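You operate a simulated robot arm through the tools that you are given. There is no shell and no other tool.

You are at the controls of a simulated robot arm. One attempt, no reset.

## Task
Put things in order on the test station. At the end: the grey pod from the test station stands where the black module (marked "Size 40") stood; the white glue cartridge (marked "Type 30") from the test station is on the blue plate; the black module from the test station stands where the black adapter stood; the black adapter from the test station stands on top of the white small box; whatever was shut is shut again. Leave all else as you found it, and nothing knocked over.

Only the result counts: the job must be done as asked and must still hold three seconds after the hand-in. Knocking over, shifting, dropping, spilling or breaking anything else fails it.

## Robot
A 7-joint arm with a two-finger gripper, fixed in place. Base frame: the origin is at the foot of the arm, x ahead of it, y to its left, z up; the work surface is at about z = 0.82. Lengths are in m, angles in rad, forces in N, time in s.
With the tool pointing down near the work surface it reaches from about 0.34 to 0.72 m from the base axis. Its first joint turns from -1.152 to 1.152 rad. Payload 2.45 kg.
The tool frame sits at the grasp point between the pads (the TCP): z along the fingers, y along the line on which they close. The tips reach 0.026 m beyond it. Largest opening 0.096 m; the body of the gripper starts 0.069 m behind the TCP.
Orientation is that of the tool frame in the base frame, as [roll, pitch, yaw] about the fixed x, y, z axes, in that order (R = Rz(yaw) Ry(pitch) Rx(roll)). With the fingers straight down and closing along the base's y, the tool's x points along the base's -x, its y along +y and its z along -z.

## Interface
- The arm moves only by the tool nudge_tool. Its argument "motion" is one flat list of numbers, 7 for each row, row after row: the turn, a rotation vector about the tool's x, y, z in rad, then the shift along the tool's x, y, z in m, then the opening in per cent of the stroke, from 0 (shut) to 100 (fully open). In form: [ax, ay, az, dx, dy, dz, gripper, ax, ay, az, dx, dy, dz, gripper, ...]. A call has 1 to 20 rows; each row shifts and turns the commanded pose from where the row before left it, along the tool's axes as they then stand. A row lasts 0.2 s, in which the tool goes at most 0.05 m and 0.15 rad; a call with a longer step from one row to the next is refused whole, and so is a gripper value outside its range. A pose out of reach is approached as far as the arm can. The call stops where the force on the tool passes 40 N (or 10 N more than at its start, if that is more) or the arm is blocked; 0.2 s more then pass. The fingers move at their own pace and stop on an object; they squeeze with about 43 N. The grip force told is the motor's: it shows also when the fingers shut on nothing. Time passes only in rows, and 0.2 s behind the last, so rows that do not move let the fingers close. The reply holds the time, the measured pose of the TCP, the force on the tool along the base axes, the opening and the grip force, in the units named above and with some noise, with the torque about the TCP (base axes, N m) and any sound that the robot's microphone picked up, and new pictures: "show" is both (left out), scene, wrist or none.
- Cameras (640 x 400 px; columns grow to the right, rows downward): "scene" is fixed at [0.1571, -0.3681, 1.4347]; the picture's right is [0.89, -0.45, 0.00], its down [-0.25, -0.49, -0.84] and it looks along [0.38, 0.75, -0.55] (base axes); focal length 329 px, centre (320, 200). "wrist" rides on the gripper at [0.082, 0.003, -0.098] in the tool frame; the picture's right is [-0.04, 1.00, 0.00], its down [-0.73, -0.03, -0.68] and it looks along [-0.68, -0.03, 0.73] (tool axes); focal length 256 px, centre (320, 200). There is no depth. A picture from a camera that has moved, and an enlarged one, comes with that camera's place and axes in the base frame and with its lens. The place of the scene camera against the robot may be out by one fixed shift of up to 0.018 m in any direction.
- inspect(camera, box): a new picture of the part [left, top, right, bottom] of that camera's present view, enlarged. The clock stands still meanwhile.
- sign_off(): hands the job in; it is judged then, once.

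Nothing tells you positions but the pictures and the camera data. Unless the task says otherwise, let go and move clear before handing in.

The tools are called after ">>>" as name(argument=value, ...) on one line, values as JSON. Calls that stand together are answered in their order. nudge_tool: Moves the arm, as the interface text tells. Its arguments: {"type":"object","properties":{"motion":{"type":"array"},"show":{"type":"string","enum":["both","scene","wrist","none"]}},"required":["motion"]} The other tools are called the same way: inspect (camera, box) takes an enlarged picture of a part of a camera's view; sign_off () hands the job in.

At the start:

```text
clock: 0.0
tcp_pos: [0.3779, 0.2172, 1.0626]
tcp_rot: [3.141, 0.0, -3.141]
wrist_force: [-0.3, -0.1, 0.5]
torque: [0.0, 0.03, -0.02]
width: 0.0964
grip_force: 0.1
```

scene: 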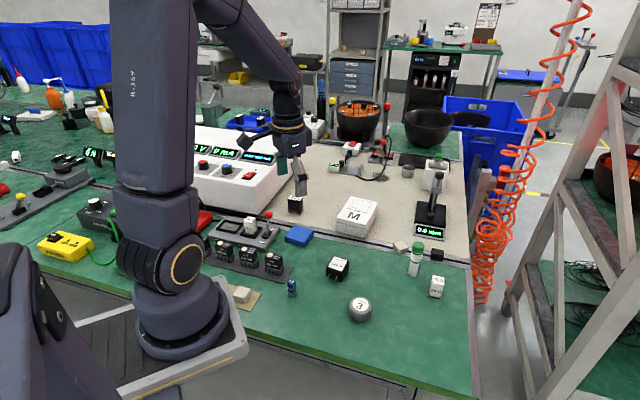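
wrist: 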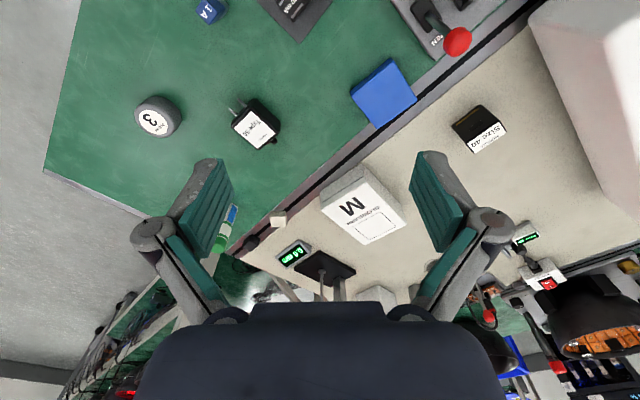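

I see a bench with small objects: a round grey pod (marked 3), a black adapter, a blue plate, a white box marked M and a black module "Size 40" on it. I will look closer before moving.

>>> inspect(camera="scene", box=[180, 180, 340, 320])

>>> inspect(camera="scene", box=[310, 180, 480, 330])

>>> inspect(camera="wrist", box=[100, 0, 540, 275])

>>> inspect(camera="scene", box=[0, 130, 180, 290])

>>> inspect(camera="scene", box=[300, 90, 480, 250])

```text
2.86 times, centred on (260, 250) of scene
camera zoom: at [0.1571, -0.3681, 1.4347], right [0.89, -0.45, 0.0], down [-0.25, -0.49, -0.84], along [0.38, 0.75, -0.55], focal length 939 px, centre (491, 57)
```

zoom: 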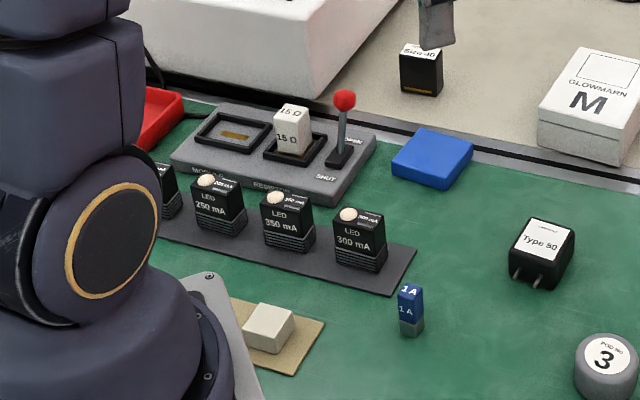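

```text
2.67 times, centred on (395, 255) of scene
camera zoom: at [0.1571, -0.3681, 1.4347], right [0.89, -0.45, 0.0], down [-0.25, -0.49, -0.84], along [0.38, 0.75, -0.55], focal length 876 px, centre (120, 53)
```

zoom: 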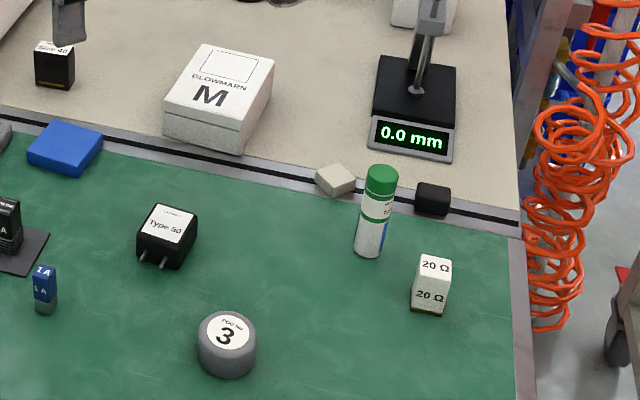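

```text
1.45 times, centred on (320, 138) of wrist
camera zoom: at [0.2963, 0.2214, 1.16], right [0.04, 1.0, 0.0], down [0.73, -0.03, 0.68], along [0.68, -0.03, -0.73], focal length 372 px, centre (320, 291)
```

zoom: 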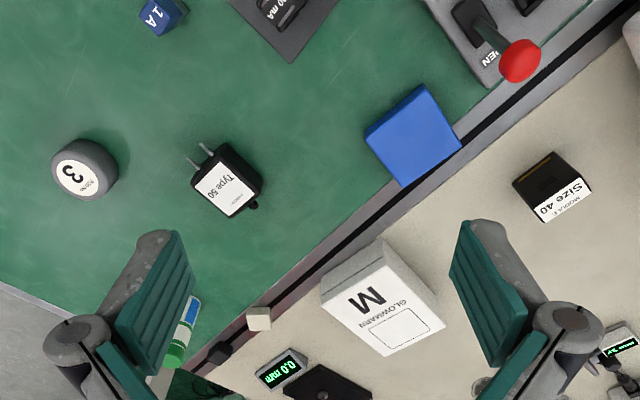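

```text
2.50 times, centred on (90, 210) of scene
camera zoom: at [0.1571, -0.3681, 1.4347], right [0.89, -0.45, 0.0], down [-0.25, -0.49, -0.84], along [0.38, 0.75, -0.55], focal length 822 px, centre (895, 175)
```

zoom: 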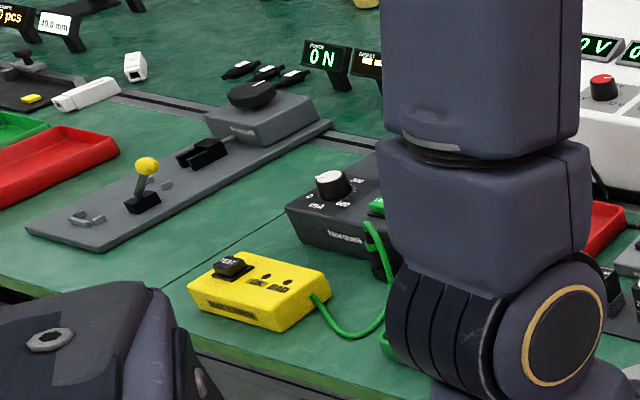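

```text
2.50 times, centred on (390, 170) of scene
camera zoom: at [0.1571, -0.3681, 1.4347], right [0.89, -0.45, 0.0], down [-0.25, -0.49, -0.84], along [0.38, 0.75, -0.55], focal length 822 px, centre (145, 275)
```

zoom: 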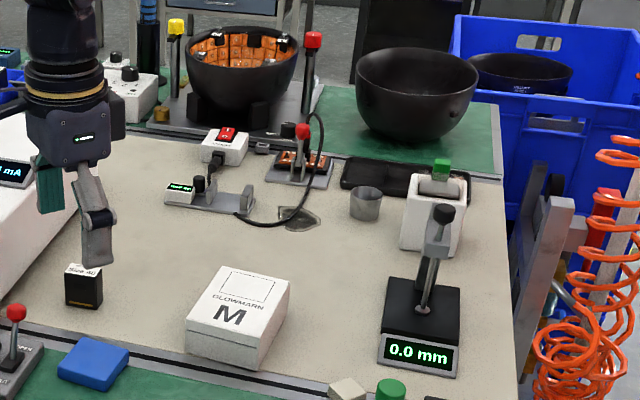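

Before moving anything, I need to identify the cartridge, the small box and anything that is shut.

>>> inspect(camera="scene", box=[390, 230, 460, 305])

>>> inspect(camera="scene", box=[390, 140, 470, 200])

>>> inspect(camera="scene", box=[320, 130, 400, 190])

>>> inspect(camera="scene", box=[320, 190, 390, 240])

>>> inspect(camera="wrist", box=[190, 200, 340, 300])

>>> inspect(camera="scene", box=[200, 205, 280, 265])

>>> inspect(camera="scene", box=[0, 60, 120, 140])

```text
5.33 times, centred on (425, 268) of scene
camera zoom: at [0.1571, -0.3681, 1.4347], right [0.89, -0.45, 0.0], down [-0.25, -0.49, -0.84], along [0.38, 0.75, -0.55], focal length 1753 px, centre (-240, -160)
```

zoom: 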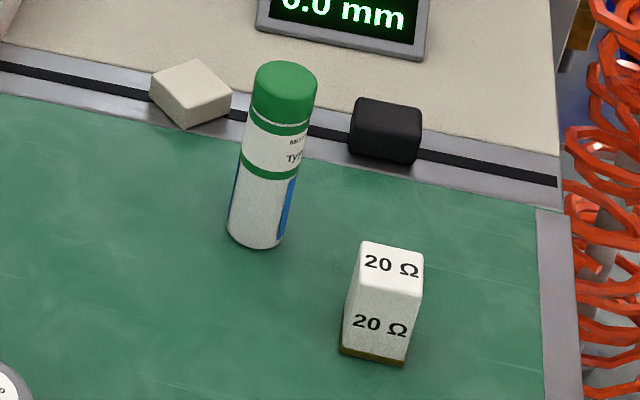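

```text
6.67 times, centred on (430, 170) of scene
camera zoom: at [0.1571, -0.3681, 1.4347], right [0.89, -0.45, 0.0], down [-0.25, -0.49, -0.84], along [0.38, 0.75, -0.55], focal length 2191 px, centre (-413, 400)
```

zoom: 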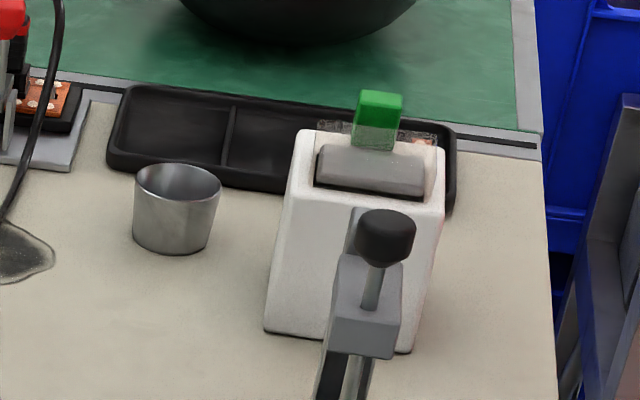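

```text
6.67 times, centred on (360, 160) of scene
camera zoom: at [0.1571, -0.3681, 1.4347], right [0.89, -0.45, 0.0], down [-0.25, -0.49, -0.84], along [0.38, 0.75, -0.55], focal length 2191 px, centre (53, 467)
```

zoom: 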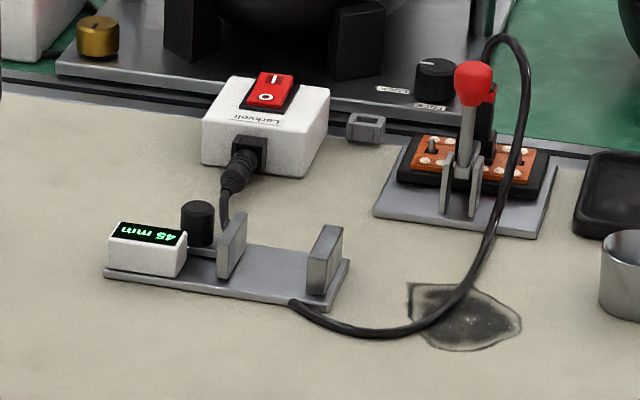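

```text
8.00 times, centred on (355, 215) of scene
camera zoom: at [0.1571, -0.3681, 1.4347], right [0.89, -0.45, 0.0], down [-0.25, -0.49, -0.84], along [0.38, 0.75, -0.55], focal length 2629 px, centre (40, 80)
```

zoom: 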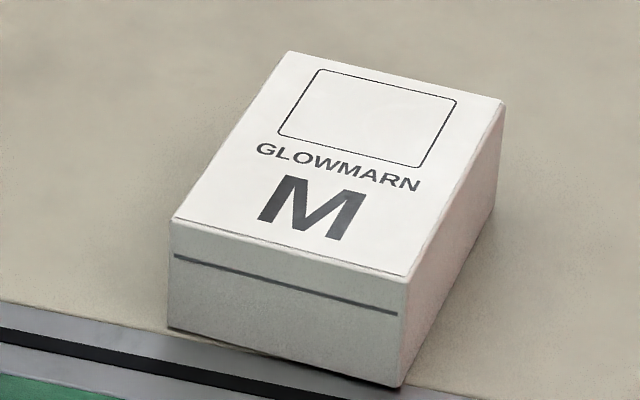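

```text
4.00 times, centred on (265, 250) of wrist
camera zoom: at [0.2963, 0.2214, 1.16], right [0.04, 1.0, 0.0], down [0.73, -0.03, 0.68], along [0.68, -0.03, -0.73], focal length 1024 px, centre (540, 0)
```

zoom: 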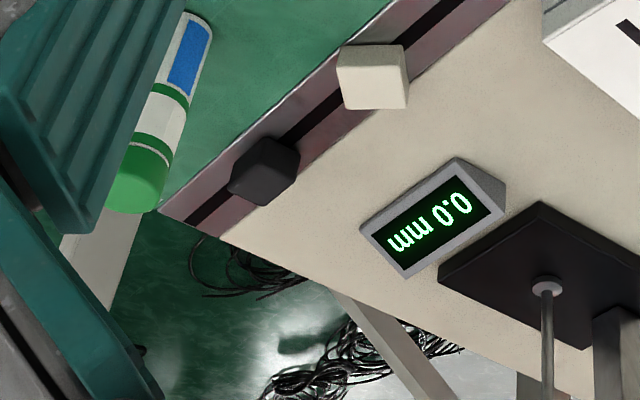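

```text
6.67 times, centred on (240, 235) of scene
camera zoom: at [0.1571, -0.3681, 1.4347], right [0.89, -0.45, 0.0], down [-0.25, -0.49, -0.84], along [0.38, 0.75, -0.55], focal length 2191 px, centre (853, -33)
```

zoom: 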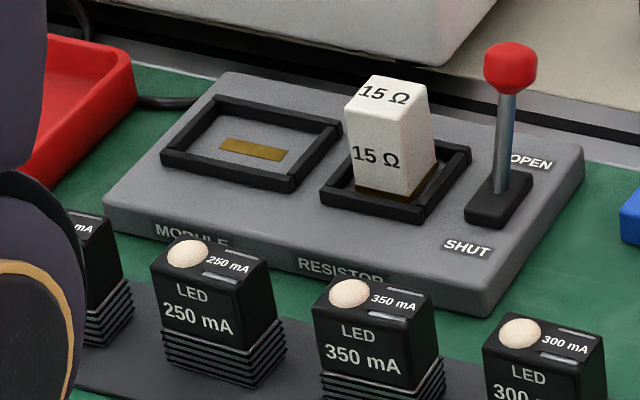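

```text
5.00 times, centred on (60, 100) of scene
camera zoom: at [0.1571, -0.3681, 1.4347], right [0.89, -0.45, 0.0], down [-0.25, -0.49, -0.84], along [0.38, 0.75, -0.55], focal length 1643 px, centre (1620, 700)
```

zoom: 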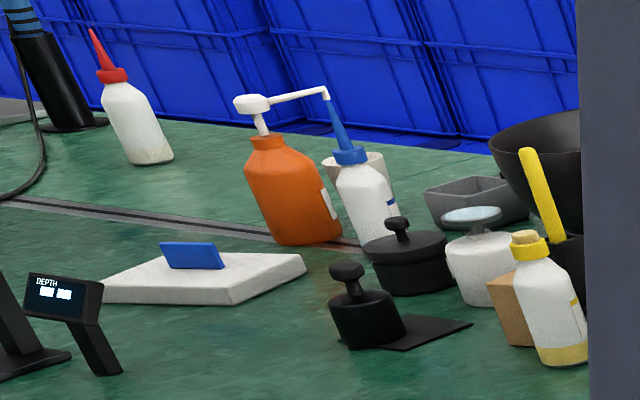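

The cartridge is the white tube with the green cap. The pod, adapter, module, box M and blue plate are all within reach. Nothing that needs moving seems to be clamped, and I'll start with the adapter by moving above it for a precise look.

>>> nudge_tool(motion=[0, 0, 0, -0.017, -0.03, 0.02, 100, 0, 0, 0, -0.017, -0.03, 0.02, 100, 0, 0, 0, -0.017, -0.03, 0.02, 100, 0, 0, 0, 0, 0, 0, 100])

```text
clock: 1.0
tcp_pos: [0.4276, 0.1276, 1.0028]
tcp_rot: [-3.141, 0.0, -3.14]
wrist_force: [0.4, -0.8, -0.2]
torque: [-0.02, 0.03, 0.0]
width: 0.0961
grip_force: 0.0
camera wrist: at [0.347, 0.1306, 1.0997], right [0.04, 1.0, 0.0], down [0.73, -0.03, 0.68], along [0.68, -0.03, -0.73], focal length 256 px, centre (320, 200)
```

scene: 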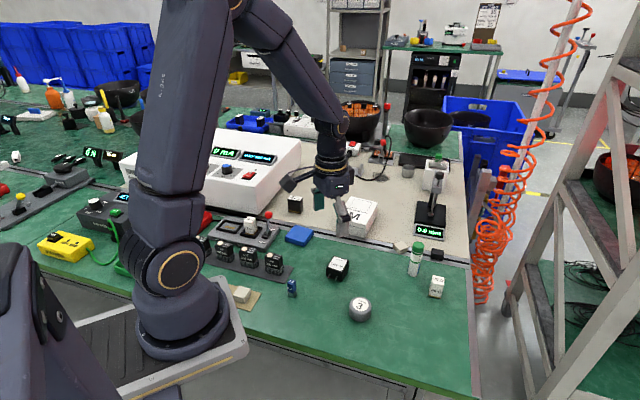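
wrist: 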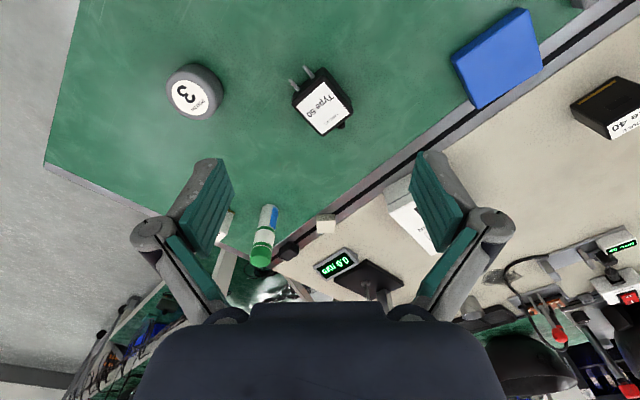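

>>> inspect(camera="wrist", box=[260, 50, 380, 150])

>>> inspect(camera="wrist", box=[440, 0, 640, 140])

>>> inspect(camera="wrist", box=[150, 50, 240, 130])

>>> inspect(camera="scene", box=[315, 245, 385, 330])

>>> inspect(camera="scene", box=[280, 185, 320, 250])

```text
4.00 times, centred on (320, 100) of wrist
camera zoom: at [0.347, 0.1306, 1.0997], right [0.04, 1.0, 0.0], down [0.73, -0.03, 0.68], along [0.68, -0.03, -0.73], focal length 1024 px, centre (320, 600)
```

zoom: 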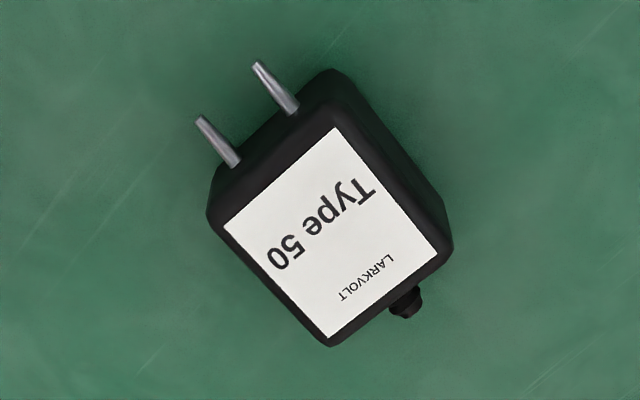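

```text
2.86 times, centred on (540, 70) of wrist
camera zoom: at [0.347, 0.1306, 1.0997], right [0.04, 1.0, 0.0], down [0.73, -0.03, 0.68], along [0.68, -0.03, -0.73], focal length 731 px, centre (-309, 571)
```

zoom: 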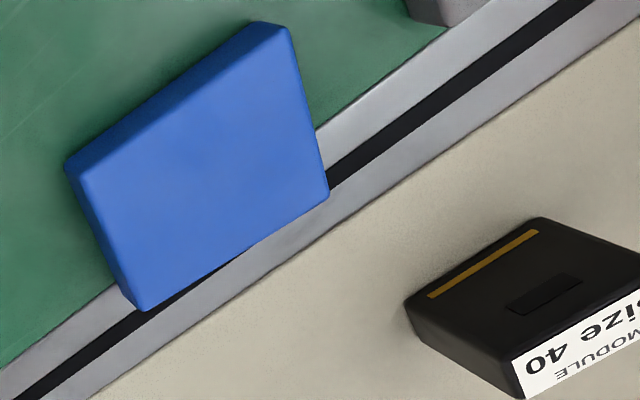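

```text
5.00 times, centred on (195, 90) of wrist
camera zoom: at [0.347, 0.1306, 1.0997], right [0.04, 1.0, 0.0], down [0.73, -0.03, 0.68], along [0.68, -0.03, -0.73], focal length 1280 px, centre (945, 750)
```

zoom: 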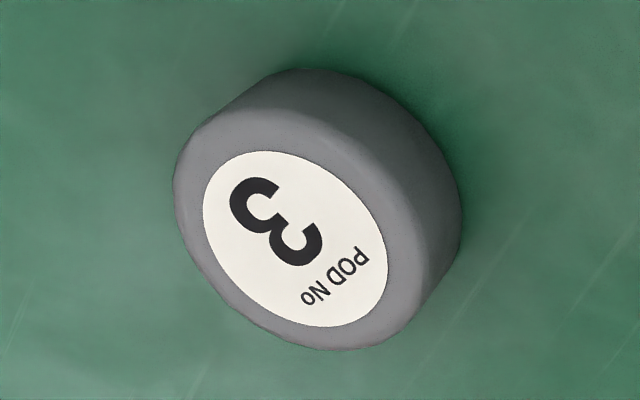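

```text
4.71 times, centred on (350, 288) of scene
camera zoom: at [0.1571, -0.3681, 1.4347], right [0.89, -0.45, 0.0], down [-0.25, -0.49, -0.84], along [0.38, 0.75, -0.55], focal length 1547 px, centre (179, -212)
```

zoom: 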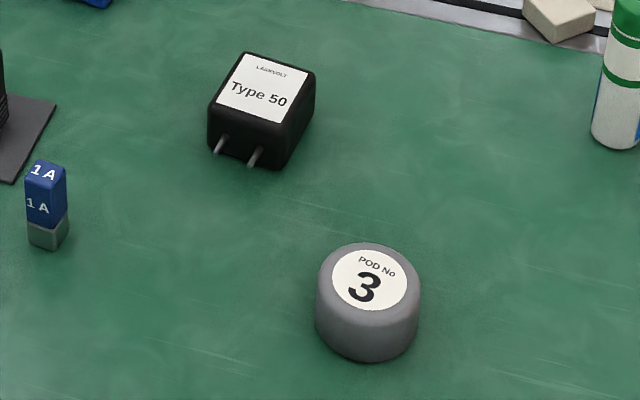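

```text
6.15 times, centred on (300, 218) of scene
camera zoom: at [0.1571, -0.3681, 1.4347], right [0.89, -0.45, 0.0], down [-0.25, -0.49, -0.84], along [0.38, 0.75, -0.55], focal length 2022 px, centre (443, 92)
```

zoom: 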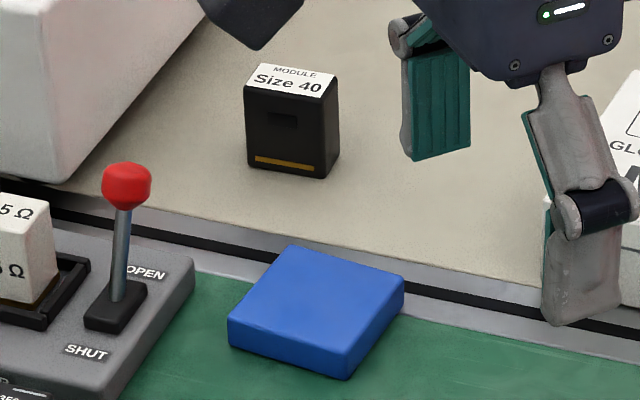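

The adapter's body centre is near (0.455, 0.129), with its pin axis about 39° from x. I'll move over it, turn the fingers to match its free sides, and look again.

>>> nudge_tool(motion=[0, 0, 0, -0.0135, 0.0005, 0.01, 100, 0, 0, 0, -0.0135, 0.0005, 0.01, 100, 0, 0, -0.136, 0, 0, 0.0106, 100, 0, 0, -0.136, 0, 0, 0.0106, 100, 0, 0, -0.136, 0, 0, 0.0106, 100, 0, 0, -0.136, 0, 0, 0.0106, 100, 0, 0, -0.136, 0, 0, 0.0106, 100, 0, 0, 0, 0, 0, 0, 100])

>>> inspect(camera="wrist", box=[230, 50, 410, 190])

```text
clock: 2.8
tcp_pos: [0.4553, 0.1299, 0.9282]
tcp_rot: [3.141, 0.001, -2.461]
wrist_force: [0.4, 0.0, 0.8]
torque: [-0.04, -0.01, 0.04]
width: 0.0962
grip_force: 0.0
camera wrist: at [0.3902, 0.0805, 1.0263], right [-0.6, 0.8, 0.0], down [0.59, 0.44, 0.68], along [0.54, 0.41, -0.73], focal length 256 px, centre (320, 200)
```

scene: 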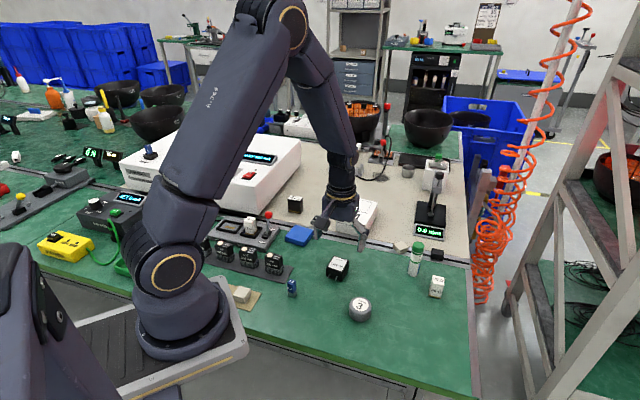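
wrist: 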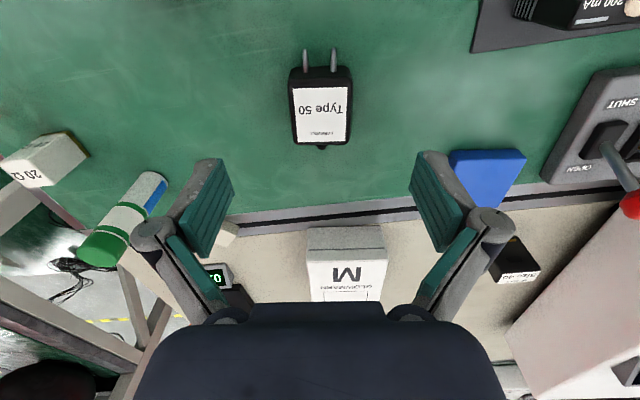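

```text
2.86 times, centred on (320, 120) of wrist
camera zoom: at [0.3902, 0.0805, 1.0263], right [-0.6, 0.8, 0.0], down [0.59, 0.44, 0.68], along [0.54, 0.41, -0.73], focal length 731 px, centre (320, 429)
```

zoom: 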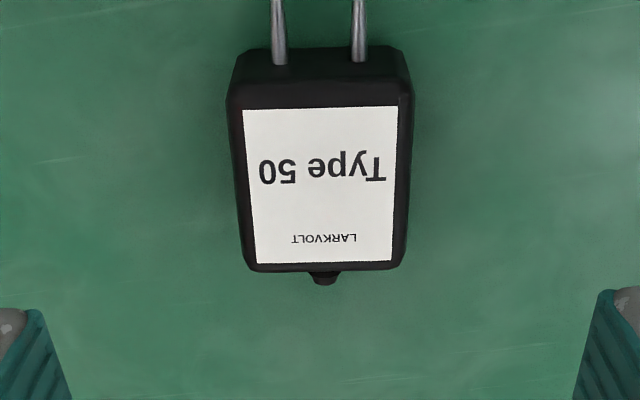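

The fingers line up with the adapter, so I'll lower, close on it and check the grip.

>>> nudge_tool(motion=[0, 0, 0, 0.001, 0, 0.019, 100, 0, 0, 0, 0.001, 0, 0.019, 100, 0, 0, 0, 0, 0, 0.019, 100, 0, 0, 0, 0, 0, 0.018, 100, 0, 0, 0, 0, 0, 0, 100])

>>> inspect(camera="wrist", box=[160, 100, 480, 300])

```text
clock: 4.0
tcp_pos: [0.454, 0.1273, 0.8549]
tcp_rot: [3.141, 0.001, -2.462]
wrist_force: [0.6, 0.5, -0.4]
torque: [-0.02, -0.01, 0.04]
width: 0.096
grip_force: 0.1
camera wrist: at [0.3887, 0.0792, 0.9525], right [-0.6, 0.8, 0.0], down [0.59, 0.44, 0.68], along [0.55, 0.41, -0.73], focal length 256 px, centre (320, 200)
```

scene: 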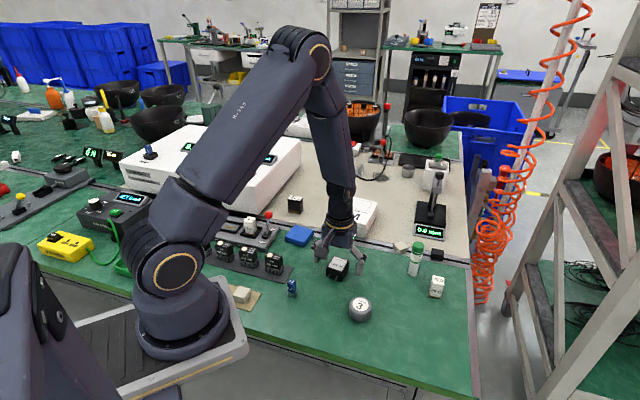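
wrist: 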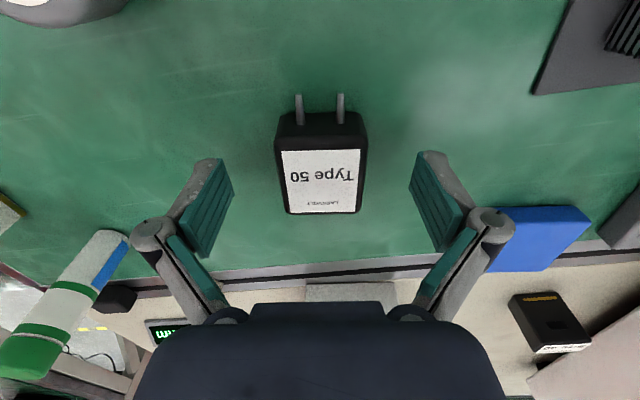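

```text
2.00 times, centred on (320, 200) of wrist
camera zoom: at [0.3887, 0.0792, 0.9525], right [-0.6, 0.8, 0.0], down [0.59, 0.44, 0.68], along [0.55, 0.41, -0.73], focal length 512 px, centre (320, 200)
```

zoom: 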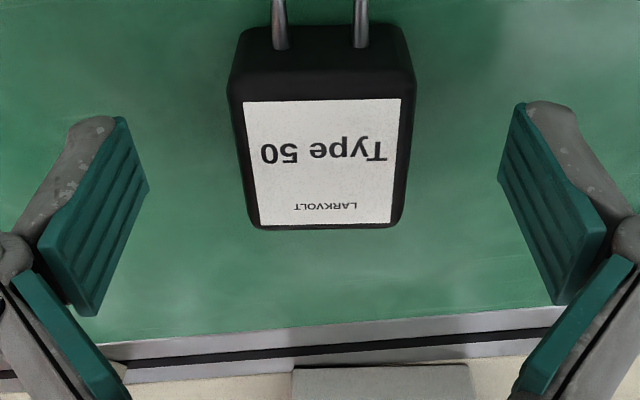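

The adapter's top is at about z 0.846 and its centre is almost under the tool. I'll go down another 6 mm and close.

>>> nudge_tool(motion=[0, 0, 0, -0.002, 0, 0.003, 100, 0, 0, 0, 0, 0, 0.003, 100, 0, 0, 0, 0, 0, 0, 30, 0, 0, 0, 0, 0, 0, 10, 0, 0, 0, 0, 0, 0, 10, 0, 0, 0, 0, 0, 0, 10, 0, 0, 0, 0, 0, 0, 10, 0, 0, 0, 0, 0, 0, 10])

>>> inspect(camera="wrist", box=[160, 100, 480, 300])

```text
clock: 5.8
tcp_pos: [0.4541, 0.128, 0.8498]
tcp_rot: [-3.141, 0.0, -2.463]
wrist_force: [-2.0, 1.2, 2.6]
torque: [-0.02, 0.12, -0.15]
width: 0.0443
grip_force: 43.2
camera wrist: at [0.3899, 0.0806, 0.9466], right [-0.6, 0.8, 0.0], down [0.59, 0.44, 0.68], along [0.54, 0.41, -0.73], focal length 256 px, centre (320, 200)
```

scene: 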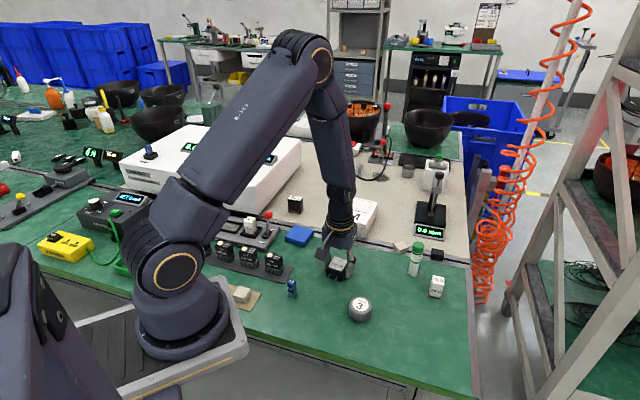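
wrist: 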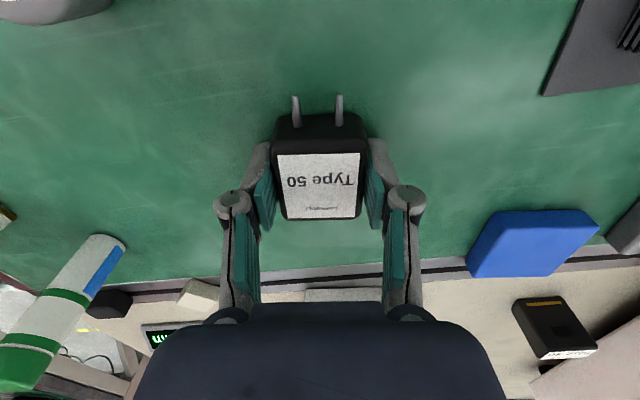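

```text
2.00 times, centred on (320, 200) of wrist
camera zoom: at [0.3899, 0.0806, 0.9466], right [-0.6, 0.8, 0.0], down [0.59, 0.44, 0.68], along [0.54, 0.41, -0.73], focal length 512 px, centre (320, 200)
```

zoom: 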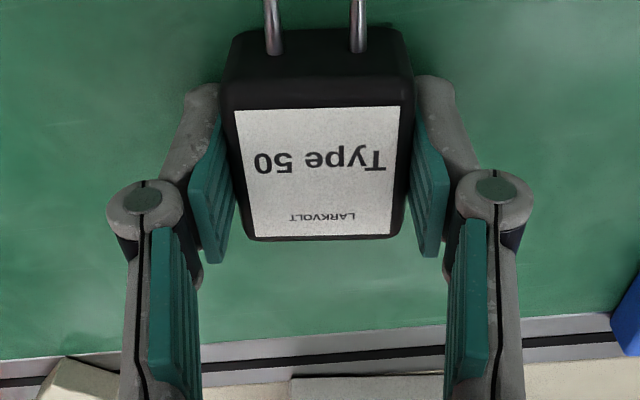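

The adapter is held (44 mm wide). I'll lift it straight up and look at the box top.

>>> nudge_tool(motion=[0, 0, 0, 0, 0, -0.02, 10, 0, 0, 0, 0, 0, -0.035, 10, 0, 0, 0, 0, 0, -0.04, 10, 0, 0, 0, 0, 0, -0.045, 10, 0, 0, 0, 0, 0, 0, 10])

>>> inspect(camera="wrist", box=[250, 100, 450, 310])

>>> inspect(camera="wrist", box=[400, 40, 640, 220])

```text
clock: 7.0
tcp_pos: [0.4573, 0.1298, 0.9878]
tcp_rot: [3.142, -0.001, -2.464]
wrist_force: [0.4, -0.2, 0.0]
torque: [-0.02, 0.0, -0.02]
width: 0.0096
grip_force: 0.0
camera wrist: at [0.3919, 0.0806, 1.086], right [-0.6, 0.8, 0.0], down [0.59, 0.44, 0.68], along [0.55, 0.41, -0.73], focal length 256 px, centre (320, 200)
```

scene: 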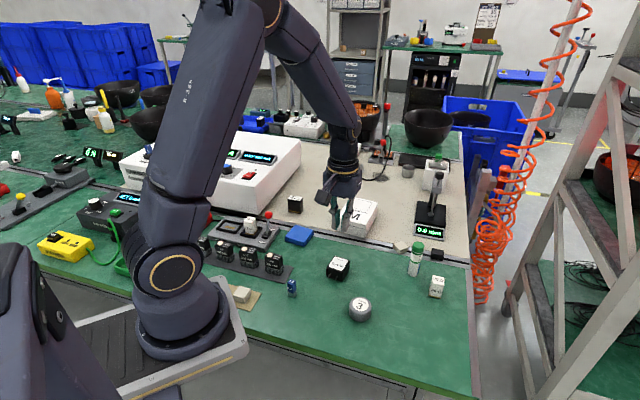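
wrist: 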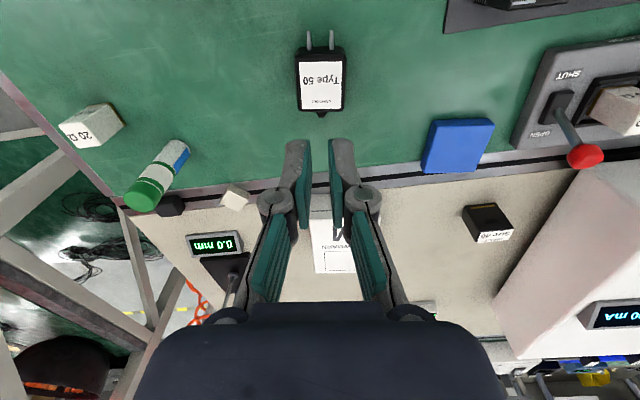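

```text
1.90 times, centred on (350, 205) of wrist
camera zoom: at [0.3919, 0.0806, 1.086], right [-0.6, 0.8, 0.0], down [0.59, 0.44, 0.68], along [0.55, 0.41, -0.73], focal length 488 px, centre (263, 190)
```

zoom: 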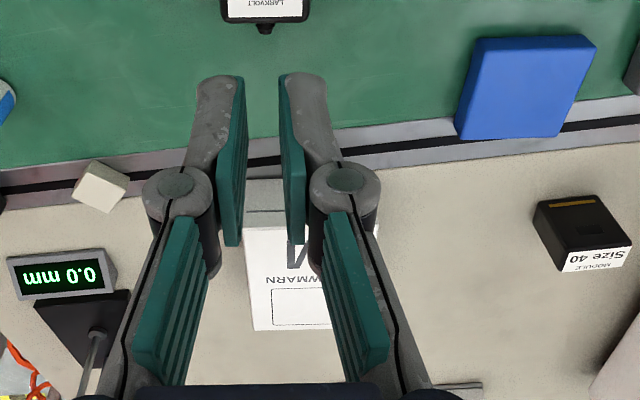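

```text
2.22 times, centred on (520, 130) of wrist
camera zoom: at [0.3919, 0.0806, 1.086], right [-0.6, 0.8, 0.0], down [0.59, 0.44, 0.68], along [0.55, 0.41, -0.73], focal length 569 px, centre (-124, 356)
```

zoom: 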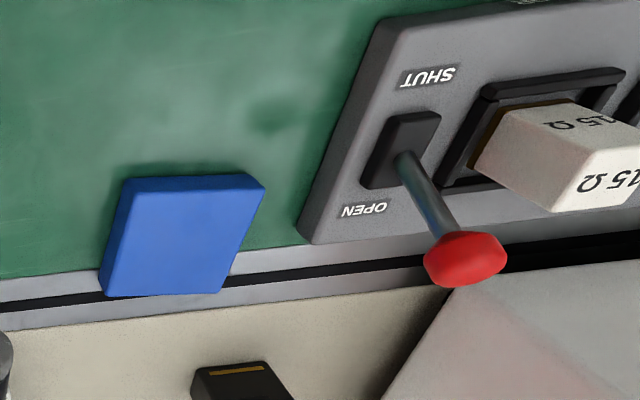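

The adapter slipped out of the fingers and still stands in its place, unmoved as far as I can see. I'll look at it closely, then go back down for a deeper grip and a slower lift.

>>> nudge_tool(motion=[0, 0, 0, 0, 0, 0, 100, 0, 0, 0, 0, 0, 0, 100, 0, 0, 0, 0, 0, 0.02, 100, 0, 0, 0, 0, 0, 0.03, 100, 0, 0, 0, 0, 0, 0.03, 100, 0, 0, 0, 0, 0, 0.03, 100, 0, 0, 0, 0, 0, 0.02, 100, 0, 0, 0, 0, 0, 0, 100])

>>> inspect(camera="scene", box=[305, 235, 375, 290])

>>> inspect(camera="wrist", box=[160, 100, 480, 300])

```text
clock: 8.8
tcp_pos: [0.4555, 0.1272, 0.8571]
tcp_rot: [3.14, 0.0, -2.463]
wrist_force: [0.1, -0.3, 0.1]
torque: [0.02, -0.05, 0.0]
width: 0.0961
grip_force: 0.1
camera wrist: at [0.3902, 0.0798, 0.9553], right [-0.6, 0.8, 0.0], down [0.59, 0.44, 0.68], along [0.55, 0.41, -0.73], focal length 256 px, centre (320, 200)
```

scene: 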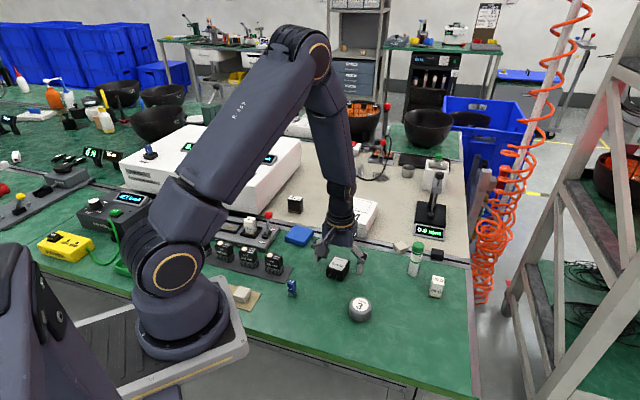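
wrist: 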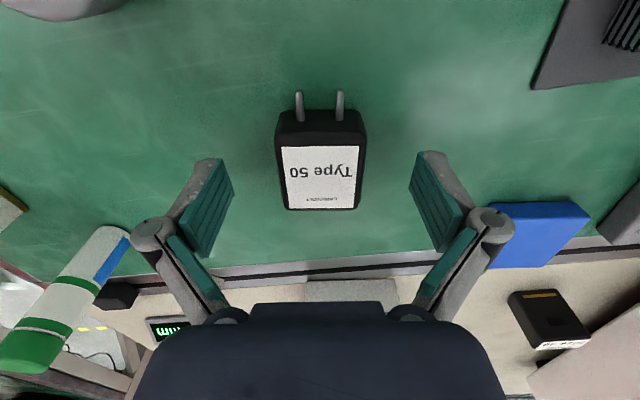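

```text
7.27 times, centred on (340, 262) of scene
camera zoom: at [0.1571, -0.3681, 1.4347], right [0.89, -0.45, 0.0], down [-0.25, -0.49, -0.84], along [0.38, 0.75, -0.55], focal length 2390 px, centre (174, -254)
```

zoom: 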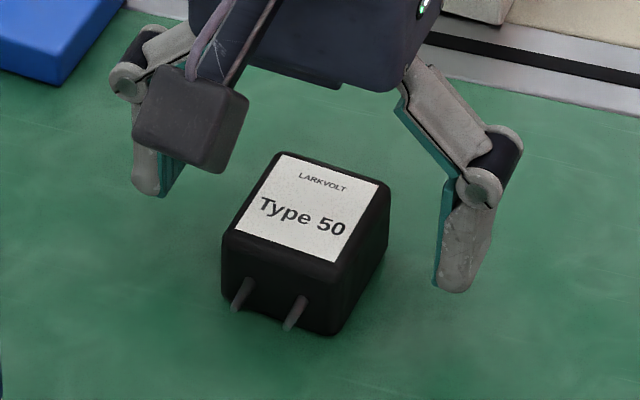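

```text
2.00 times, centred on (320, 200) of wrist
camera zoom: at [0.3902, 0.0798, 0.9553], right [-0.6, 0.8, 0.0], down [0.59, 0.44, 0.68], along [0.55, 0.41, -0.73], focal length 512 px, centre (320, 200)
```

zoom: 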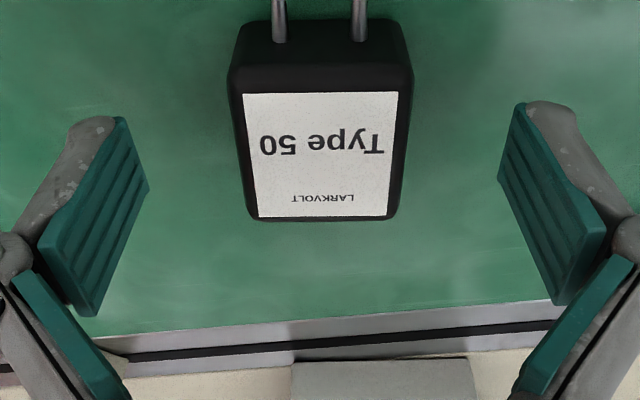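

The adapter is upright and in place. I'll go about 9 mm lower, close fully, and lift slowly while watching.

>>> nudge_tool(motion=[0, 0, 0, 0, 0, 0.003, 100, 0, 0, 0, 0, 0, 0.003, 100, 0, 0, 0, 0, 0, 0.0025, 100, 0, 0, 0, 0, 0, 0, 100, 0, 0, 0, 0, 0, 0, 0, 0, 0, 0, 0, 0, 0, 0, 0, 0, 0, 0, 0, 0, 0, 0, 0, 0, 0, 0, 0, 0, 0, 0, 0, 0, 0, 0, 0, 0, 0, 0, 0, 0, 0, 0, 0, 0, 0, 0, 0, 0, 0], show="wrist")

>>> inspect(camera="wrist", box=[220, 60, 420, 260])

>>> inspect(camera="scene", box=[305, 235, 375, 290])

```text
clock: 11.2
tcp_pos: [0.4554, 0.1283, 0.8498]
tcp_rot: [3.141, -0.002, -2.463]
wrist_force: [-1.7, 1.4, 5.2]
torque: [0.0, 0.11, -0.19]
width: 0.0444
grip_force: 42.5
camera wrist: at [0.3902, 0.08, 0.9474], right [-0.6, 0.8, 0.0], down [0.59, 0.44, 0.68], along [0.55, 0.41, -0.73], focal length 256 px, centre (320, 200)
```

wrist: 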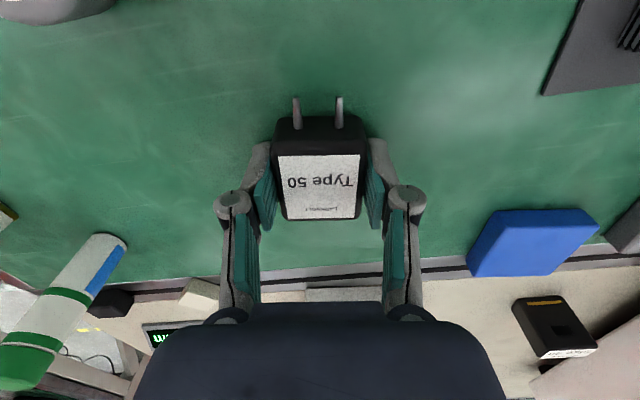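

```text
2.00 times, centred on (320, 160) of wrist
camera zoom: at [0.3902, 0.08, 0.9474], right [-0.6, 0.8, 0.0], down [0.59, 0.44, 0.68], along [0.55, 0.41, -0.73], focal length 512 px, centre (320, 280)
```

zoom: 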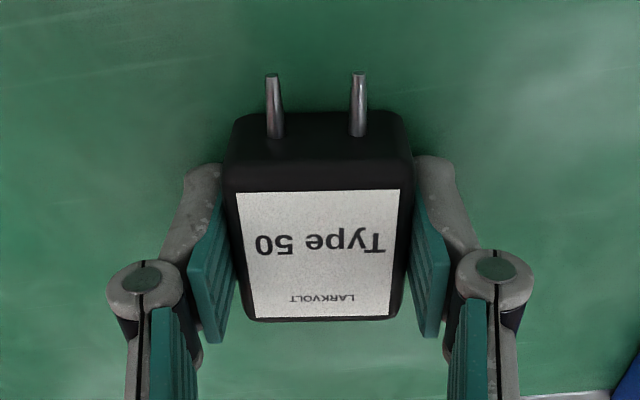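

```text
7.27 times, centred on (340, 262) of scene
camera zoom: at [0.157, -0.3681, 1.4347], right [0.89, -0.45, 0.0], down [-0.25, -0.49, -0.84], along [0.38, 0.75, -0.55], focal length 2390 px, centre (174, -254)
```

zoom: 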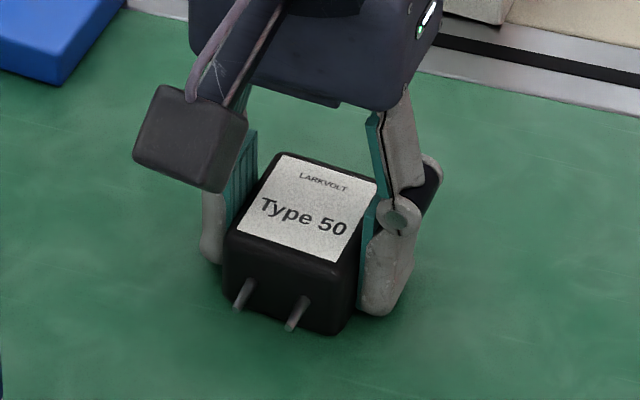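

>>> nudge_tool(motion=[0, 0, 0, 0, 0, -0.002, 0, 0, 0, 0, 0, 0, -0.004, 0, 0, 0, 0, 0, 0, -0.004, 0, 0, 0, 0, 0, 0, -0.004, 0], show="none")

>>> inspect(camera="scene", box=[305, 235, 375, 290])

>>> inspect(camera="wrist", box=[220, 60, 420, 260])

```text
clock: 12.2
tcp_pos: [0.4565, 0.1279, 0.8633]
tcp_rot: [-3.141, -0.001, -2.464]
wrist_force: [-0.8, -0.2, -1.4]
torque: [-0.02, 0.03, 0.04]
width: 0.0443
grip_force: 43.1
```

```text
7.27 times, centred on (340, 262) of scene
camera zoom: at [0.1571, -0.3681, 1.4347], right [0.89, -0.45, 0.0], down [-0.25, -0.49, -0.84], along [0.38, 0.75, -0.55], focal length 2390 px, centre (174, -254)
```

zoom: 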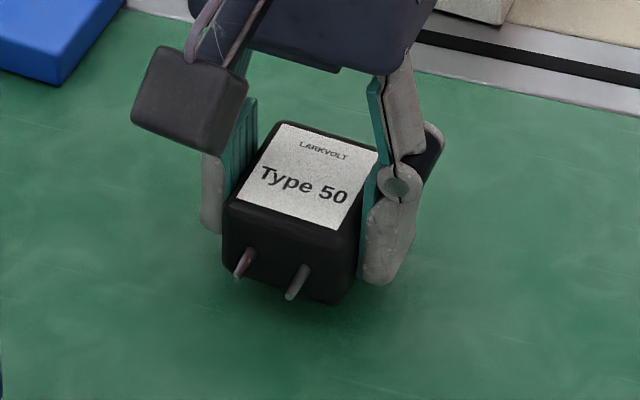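

```text
2.00 times, centred on (320, 160) of wrist
camera zoom: at [0.3903, 0.0806, 0.9614], right [-0.6, 0.8, 0.0], down [0.59, 0.44, 0.68], along [0.55, 0.41, -0.73], focal length 512 px, centre (320, 280)
```

zoom: 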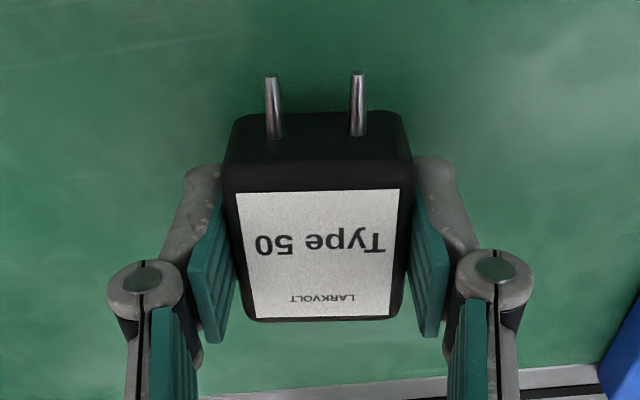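

The adapter is off the table and firmly held this time. I'll keep lifting gently and stop to check partway.

>>> nudge_tool(motion=[0, 0, 0, 0, 0, -0.005, 0, 0, 0, 0, 0, 0, -0.007, 0, 0, 0, 0, 0, 0, -0.009, 0, 0, 0, 0, 0, 0, -0.01, 0, 0, 0, 0, 0, 0, -0.01, 0, 0, 0, 0, 0, 0, -0.01, 0, 0, 0, 0, 0, 0, -0.01, 0, 0, 0, 0, 0, 0, -0.01, 0, 0, 0, 0, 0, 0, -0.01, 0, 0, 0, 0, 0, 0, -0.01, 0, 0, 0, 0, 0, 0, -0.01, 0, 0, 0, 0, 0, 0, -0.01, 0, 0, 0, 0, 0, 0, -0.006, 0, 0, 0, 0, 0, 0, 0, 0])

>>> inspect(camera="wrist", box=[250, 100, 450, 310])

```text
clock: 15.2
tcp_pos: [0.4555, 0.1283, 0.9816]
tcp_rot: [3.141, 0.001, -2.463]
wrist_force: [-0.2, 0.5, -0.5]
torque: [0.04, 0.05, -0.06]
width: 0.0441
grip_force: 42.8
camera wrist: at [0.3906, 0.0804, 1.0784], right [-0.6, 0.8, 0.0], down [0.59, 0.44, 0.68], along [0.54, 0.41, -0.73], focal length 256 px, centre (320, 200)
```

scene: 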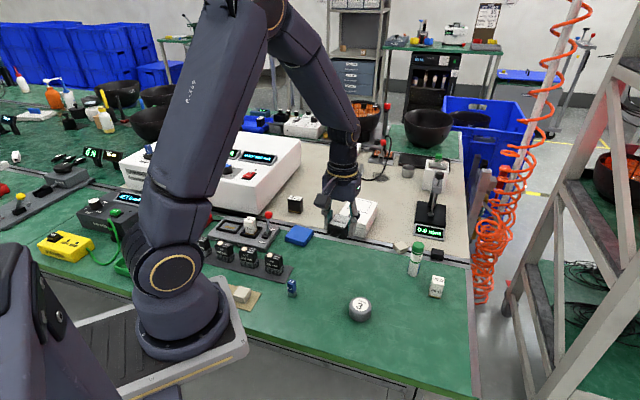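
wrist: 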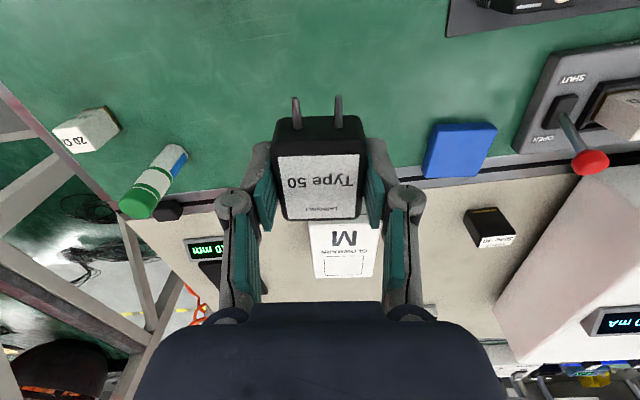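

```text
1.90 times, centred on (350, 205) of wrist
camera zoom: at [0.3906, 0.0804, 1.0784], right [-0.6, 0.8, 0.0], down [0.59, 0.44, 0.68], along [0.54, 0.41, -0.73], focal length 488 px, centre (263, 190)
```

zoom: 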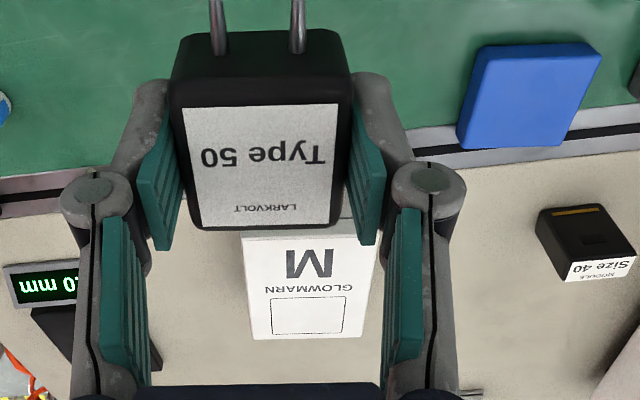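

Box M's top is at about z 0.88, centred near (0.593, 0.275), with its long side at about 39°, matching the gripper. I'll carry the adapter over at a safe height.

>>> nudge_tool(motion=[0, 0, 0, -0.006, 0.0008, 0, 0, 0, 0, 0, -0.01, 0.0014, 0, 0, 0, 0, 0, -0.0125, 0.0018, 0, 0, 0, 0, 0, -0.0125, 0.0018, 0, 0, 0, 0, 0, -0.0125, 0.0018, 0, 0, 0, 0, 0, -0.0125, 0.0018, 0, 0, 0, 0, 0, -0.0125, 0.0018, 0, 0, 0, 0, 0, -0.0125, 0.0018, 0, 0, 0, 0, 0, -0.0125, 0.0018, 0, 0, 0, 0, 0, -0.0125, 0.0018, 0, 0, 0, 0, 0, -0.0125, 0.0018, 0, 0, 0, 0, 0, -0.0125, 0.0018, 0, 0, 0, 0, 0, -0.0125, 0.0017, 0, 0, 0, 0, 0, -0.0125, 0.0017, 0, 0, 0, 0, 0, -0.0125, 0.0017, 0, 0, 0, 0, 0, -0.012, 0.0016, 0, 0, 0, 0, 0, -0.008, 0.001, 0, 0, 0, 0, 0, 0, 0, 0, 0])

>>> inspect(camera="scene", box=[310, 170, 400, 250])

>>> inspect(camera="wrist", box=[200, 80, 440, 280])

```text
clock: 19.0
tcp_pos: [0.5921, 0.2751, 0.9801]
tcp_rot: [-3.141, -0.001, -2.462]
wrist_force: [0.4, 0.3, -1.0]
torque: [0.0, 0.02, -0.01]
width: 0.0442
grip_force: 42.6
camera wrist: at [0.5273, 0.2267, 1.0785], right [-0.6, 0.8, 0.0], down [0.59, 0.44, 0.68], along [0.54, 0.4, -0.73], focal length 256 px, centre (320, 200)
```

scene: 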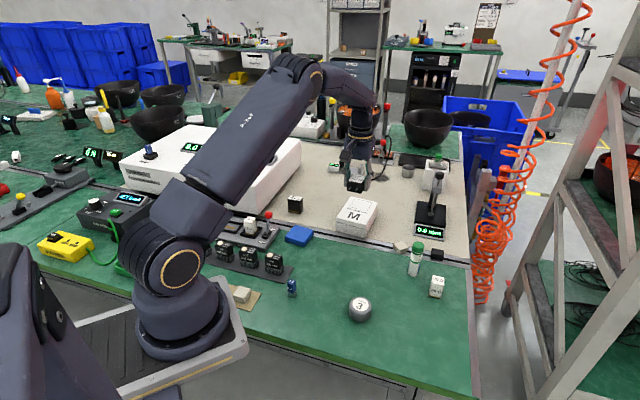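
wrist: 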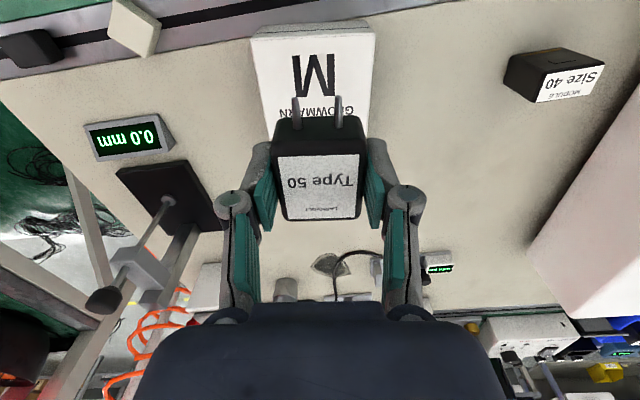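

```text
5.00 times, centred on (355, 210) of scene
camera zoom: at [0.1571, -0.3681, 1.4347], right [0.89, -0.45, 0.0], down [-0.25, -0.49, -0.84], along [0.38, 0.75, -0.55], focal length 1643 px, centre (145, 150)
```

zoom: 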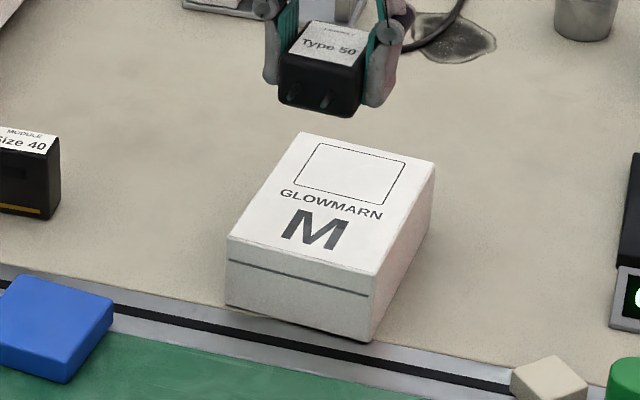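

```text
2.00 times, centred on (320, 180) of wrist
camera zoom: at [0.5273, 0.2267, 1.0785], right [-0.6, 0.8, 0.0], down [0.59, 0.44, 0.68], along [0.54, 0.4, -0.73], focal length 512 px, centre (320, 240)
```

zoom: 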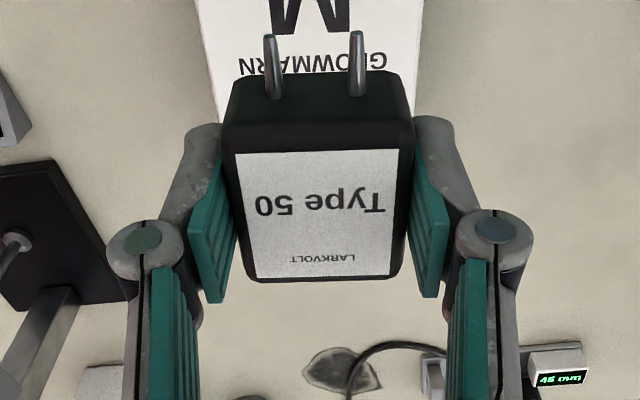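

The box centre is about 12 mm farther along the tool axis. I'll shift that much, then lower to just above the box top.

>>> nudge_tool(motion=[0, 0, 0, -0.006, -0.0015, 0, 0, 0, 0, 0, -0.006, -0.0015, 0, 0, 0, 0, 0, 0, 0, 0.006, 0, 0, 0, 0, 0, 0, 0.01, 0, 0, 0, 0, 0, 0, 0.01, 0, 0, 0, 0, 0, 0, 0.01, 0, 0, 0, 0, 0, 0, 0.01, 0, 0, 0, 0, 0, 0, 0.008, 0, 0, 0, 0, 0, 0, 0.004, 0, 0, 0, 0, 0, 0, 0, 0])

>>> inspect(camera="scene", box=[310, 170, 400, 250])

>>> inspect(camera="wrist", box=[200, 60, 440, 260])

```text
clock: 21.2
tcp_pos: [0.6034, 0.28, 0.9237]
tcp_rot: [-3.142, 0.001, -2.462]
wrist_force: [-0.5, 1.3, -1.2]
torque: [0.0, 0.0, -0.01]
width: 0.0443
grip_force: 42.8
camera wrist: at [0.5384, 0.2318, 1.0202], right [-0.6, 0.8, 0.0], down [0.59, 0.44, 0.68], along [0.54, 0.41, -0.73], focal length 256 px, centre (320, 200)
```

scene: 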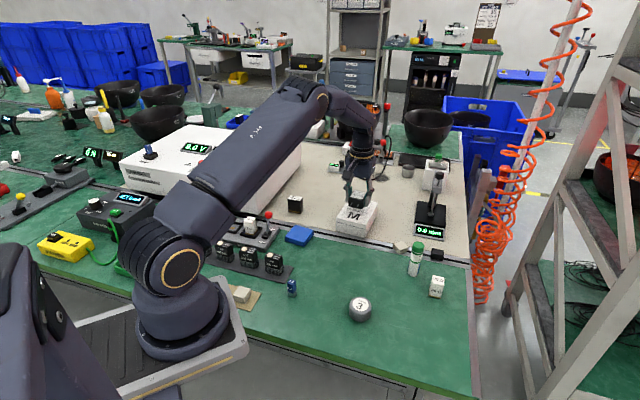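
wrist: 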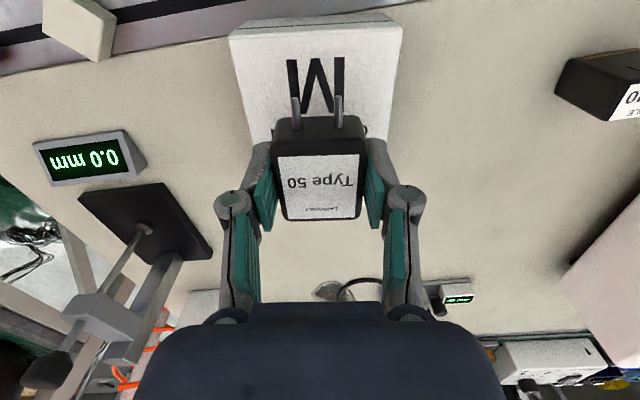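

```text
5.00 times, centred on (355, 210) of scene
camera zoom: at [0.1571, -0.3681, 1.4347], right [0.89, -0.45, 0.0], down [-0.25, -0.49, -0.84], along [0.38, 0.75, -0.55], focal length 1643 px, centre (145, 150)
```

zoom: 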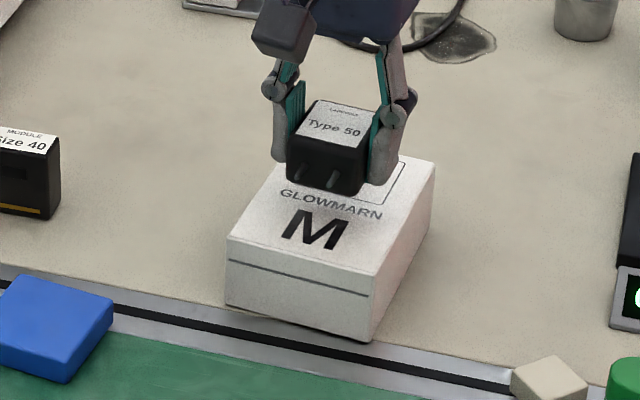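

```text
2.00 times, centred on (320, 160) of wrist
camera zoom: at [0.5384, 0.2318, 1.0202], right [-0.6, 0.8, 0.0], down [0.59, 0.44, 0.68], along [0.54, 0.41, -0.73], focal length 512 px, centre (320, 280)
```

zoom: 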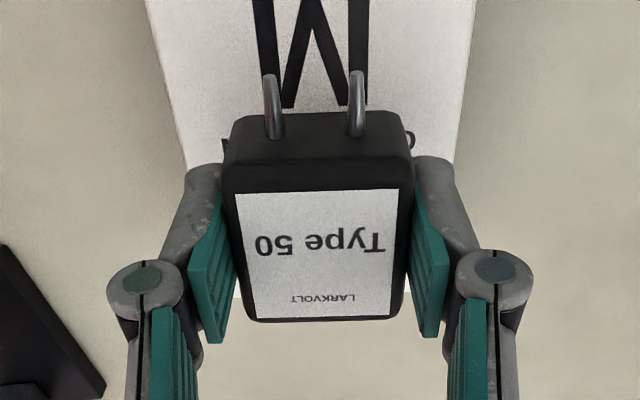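

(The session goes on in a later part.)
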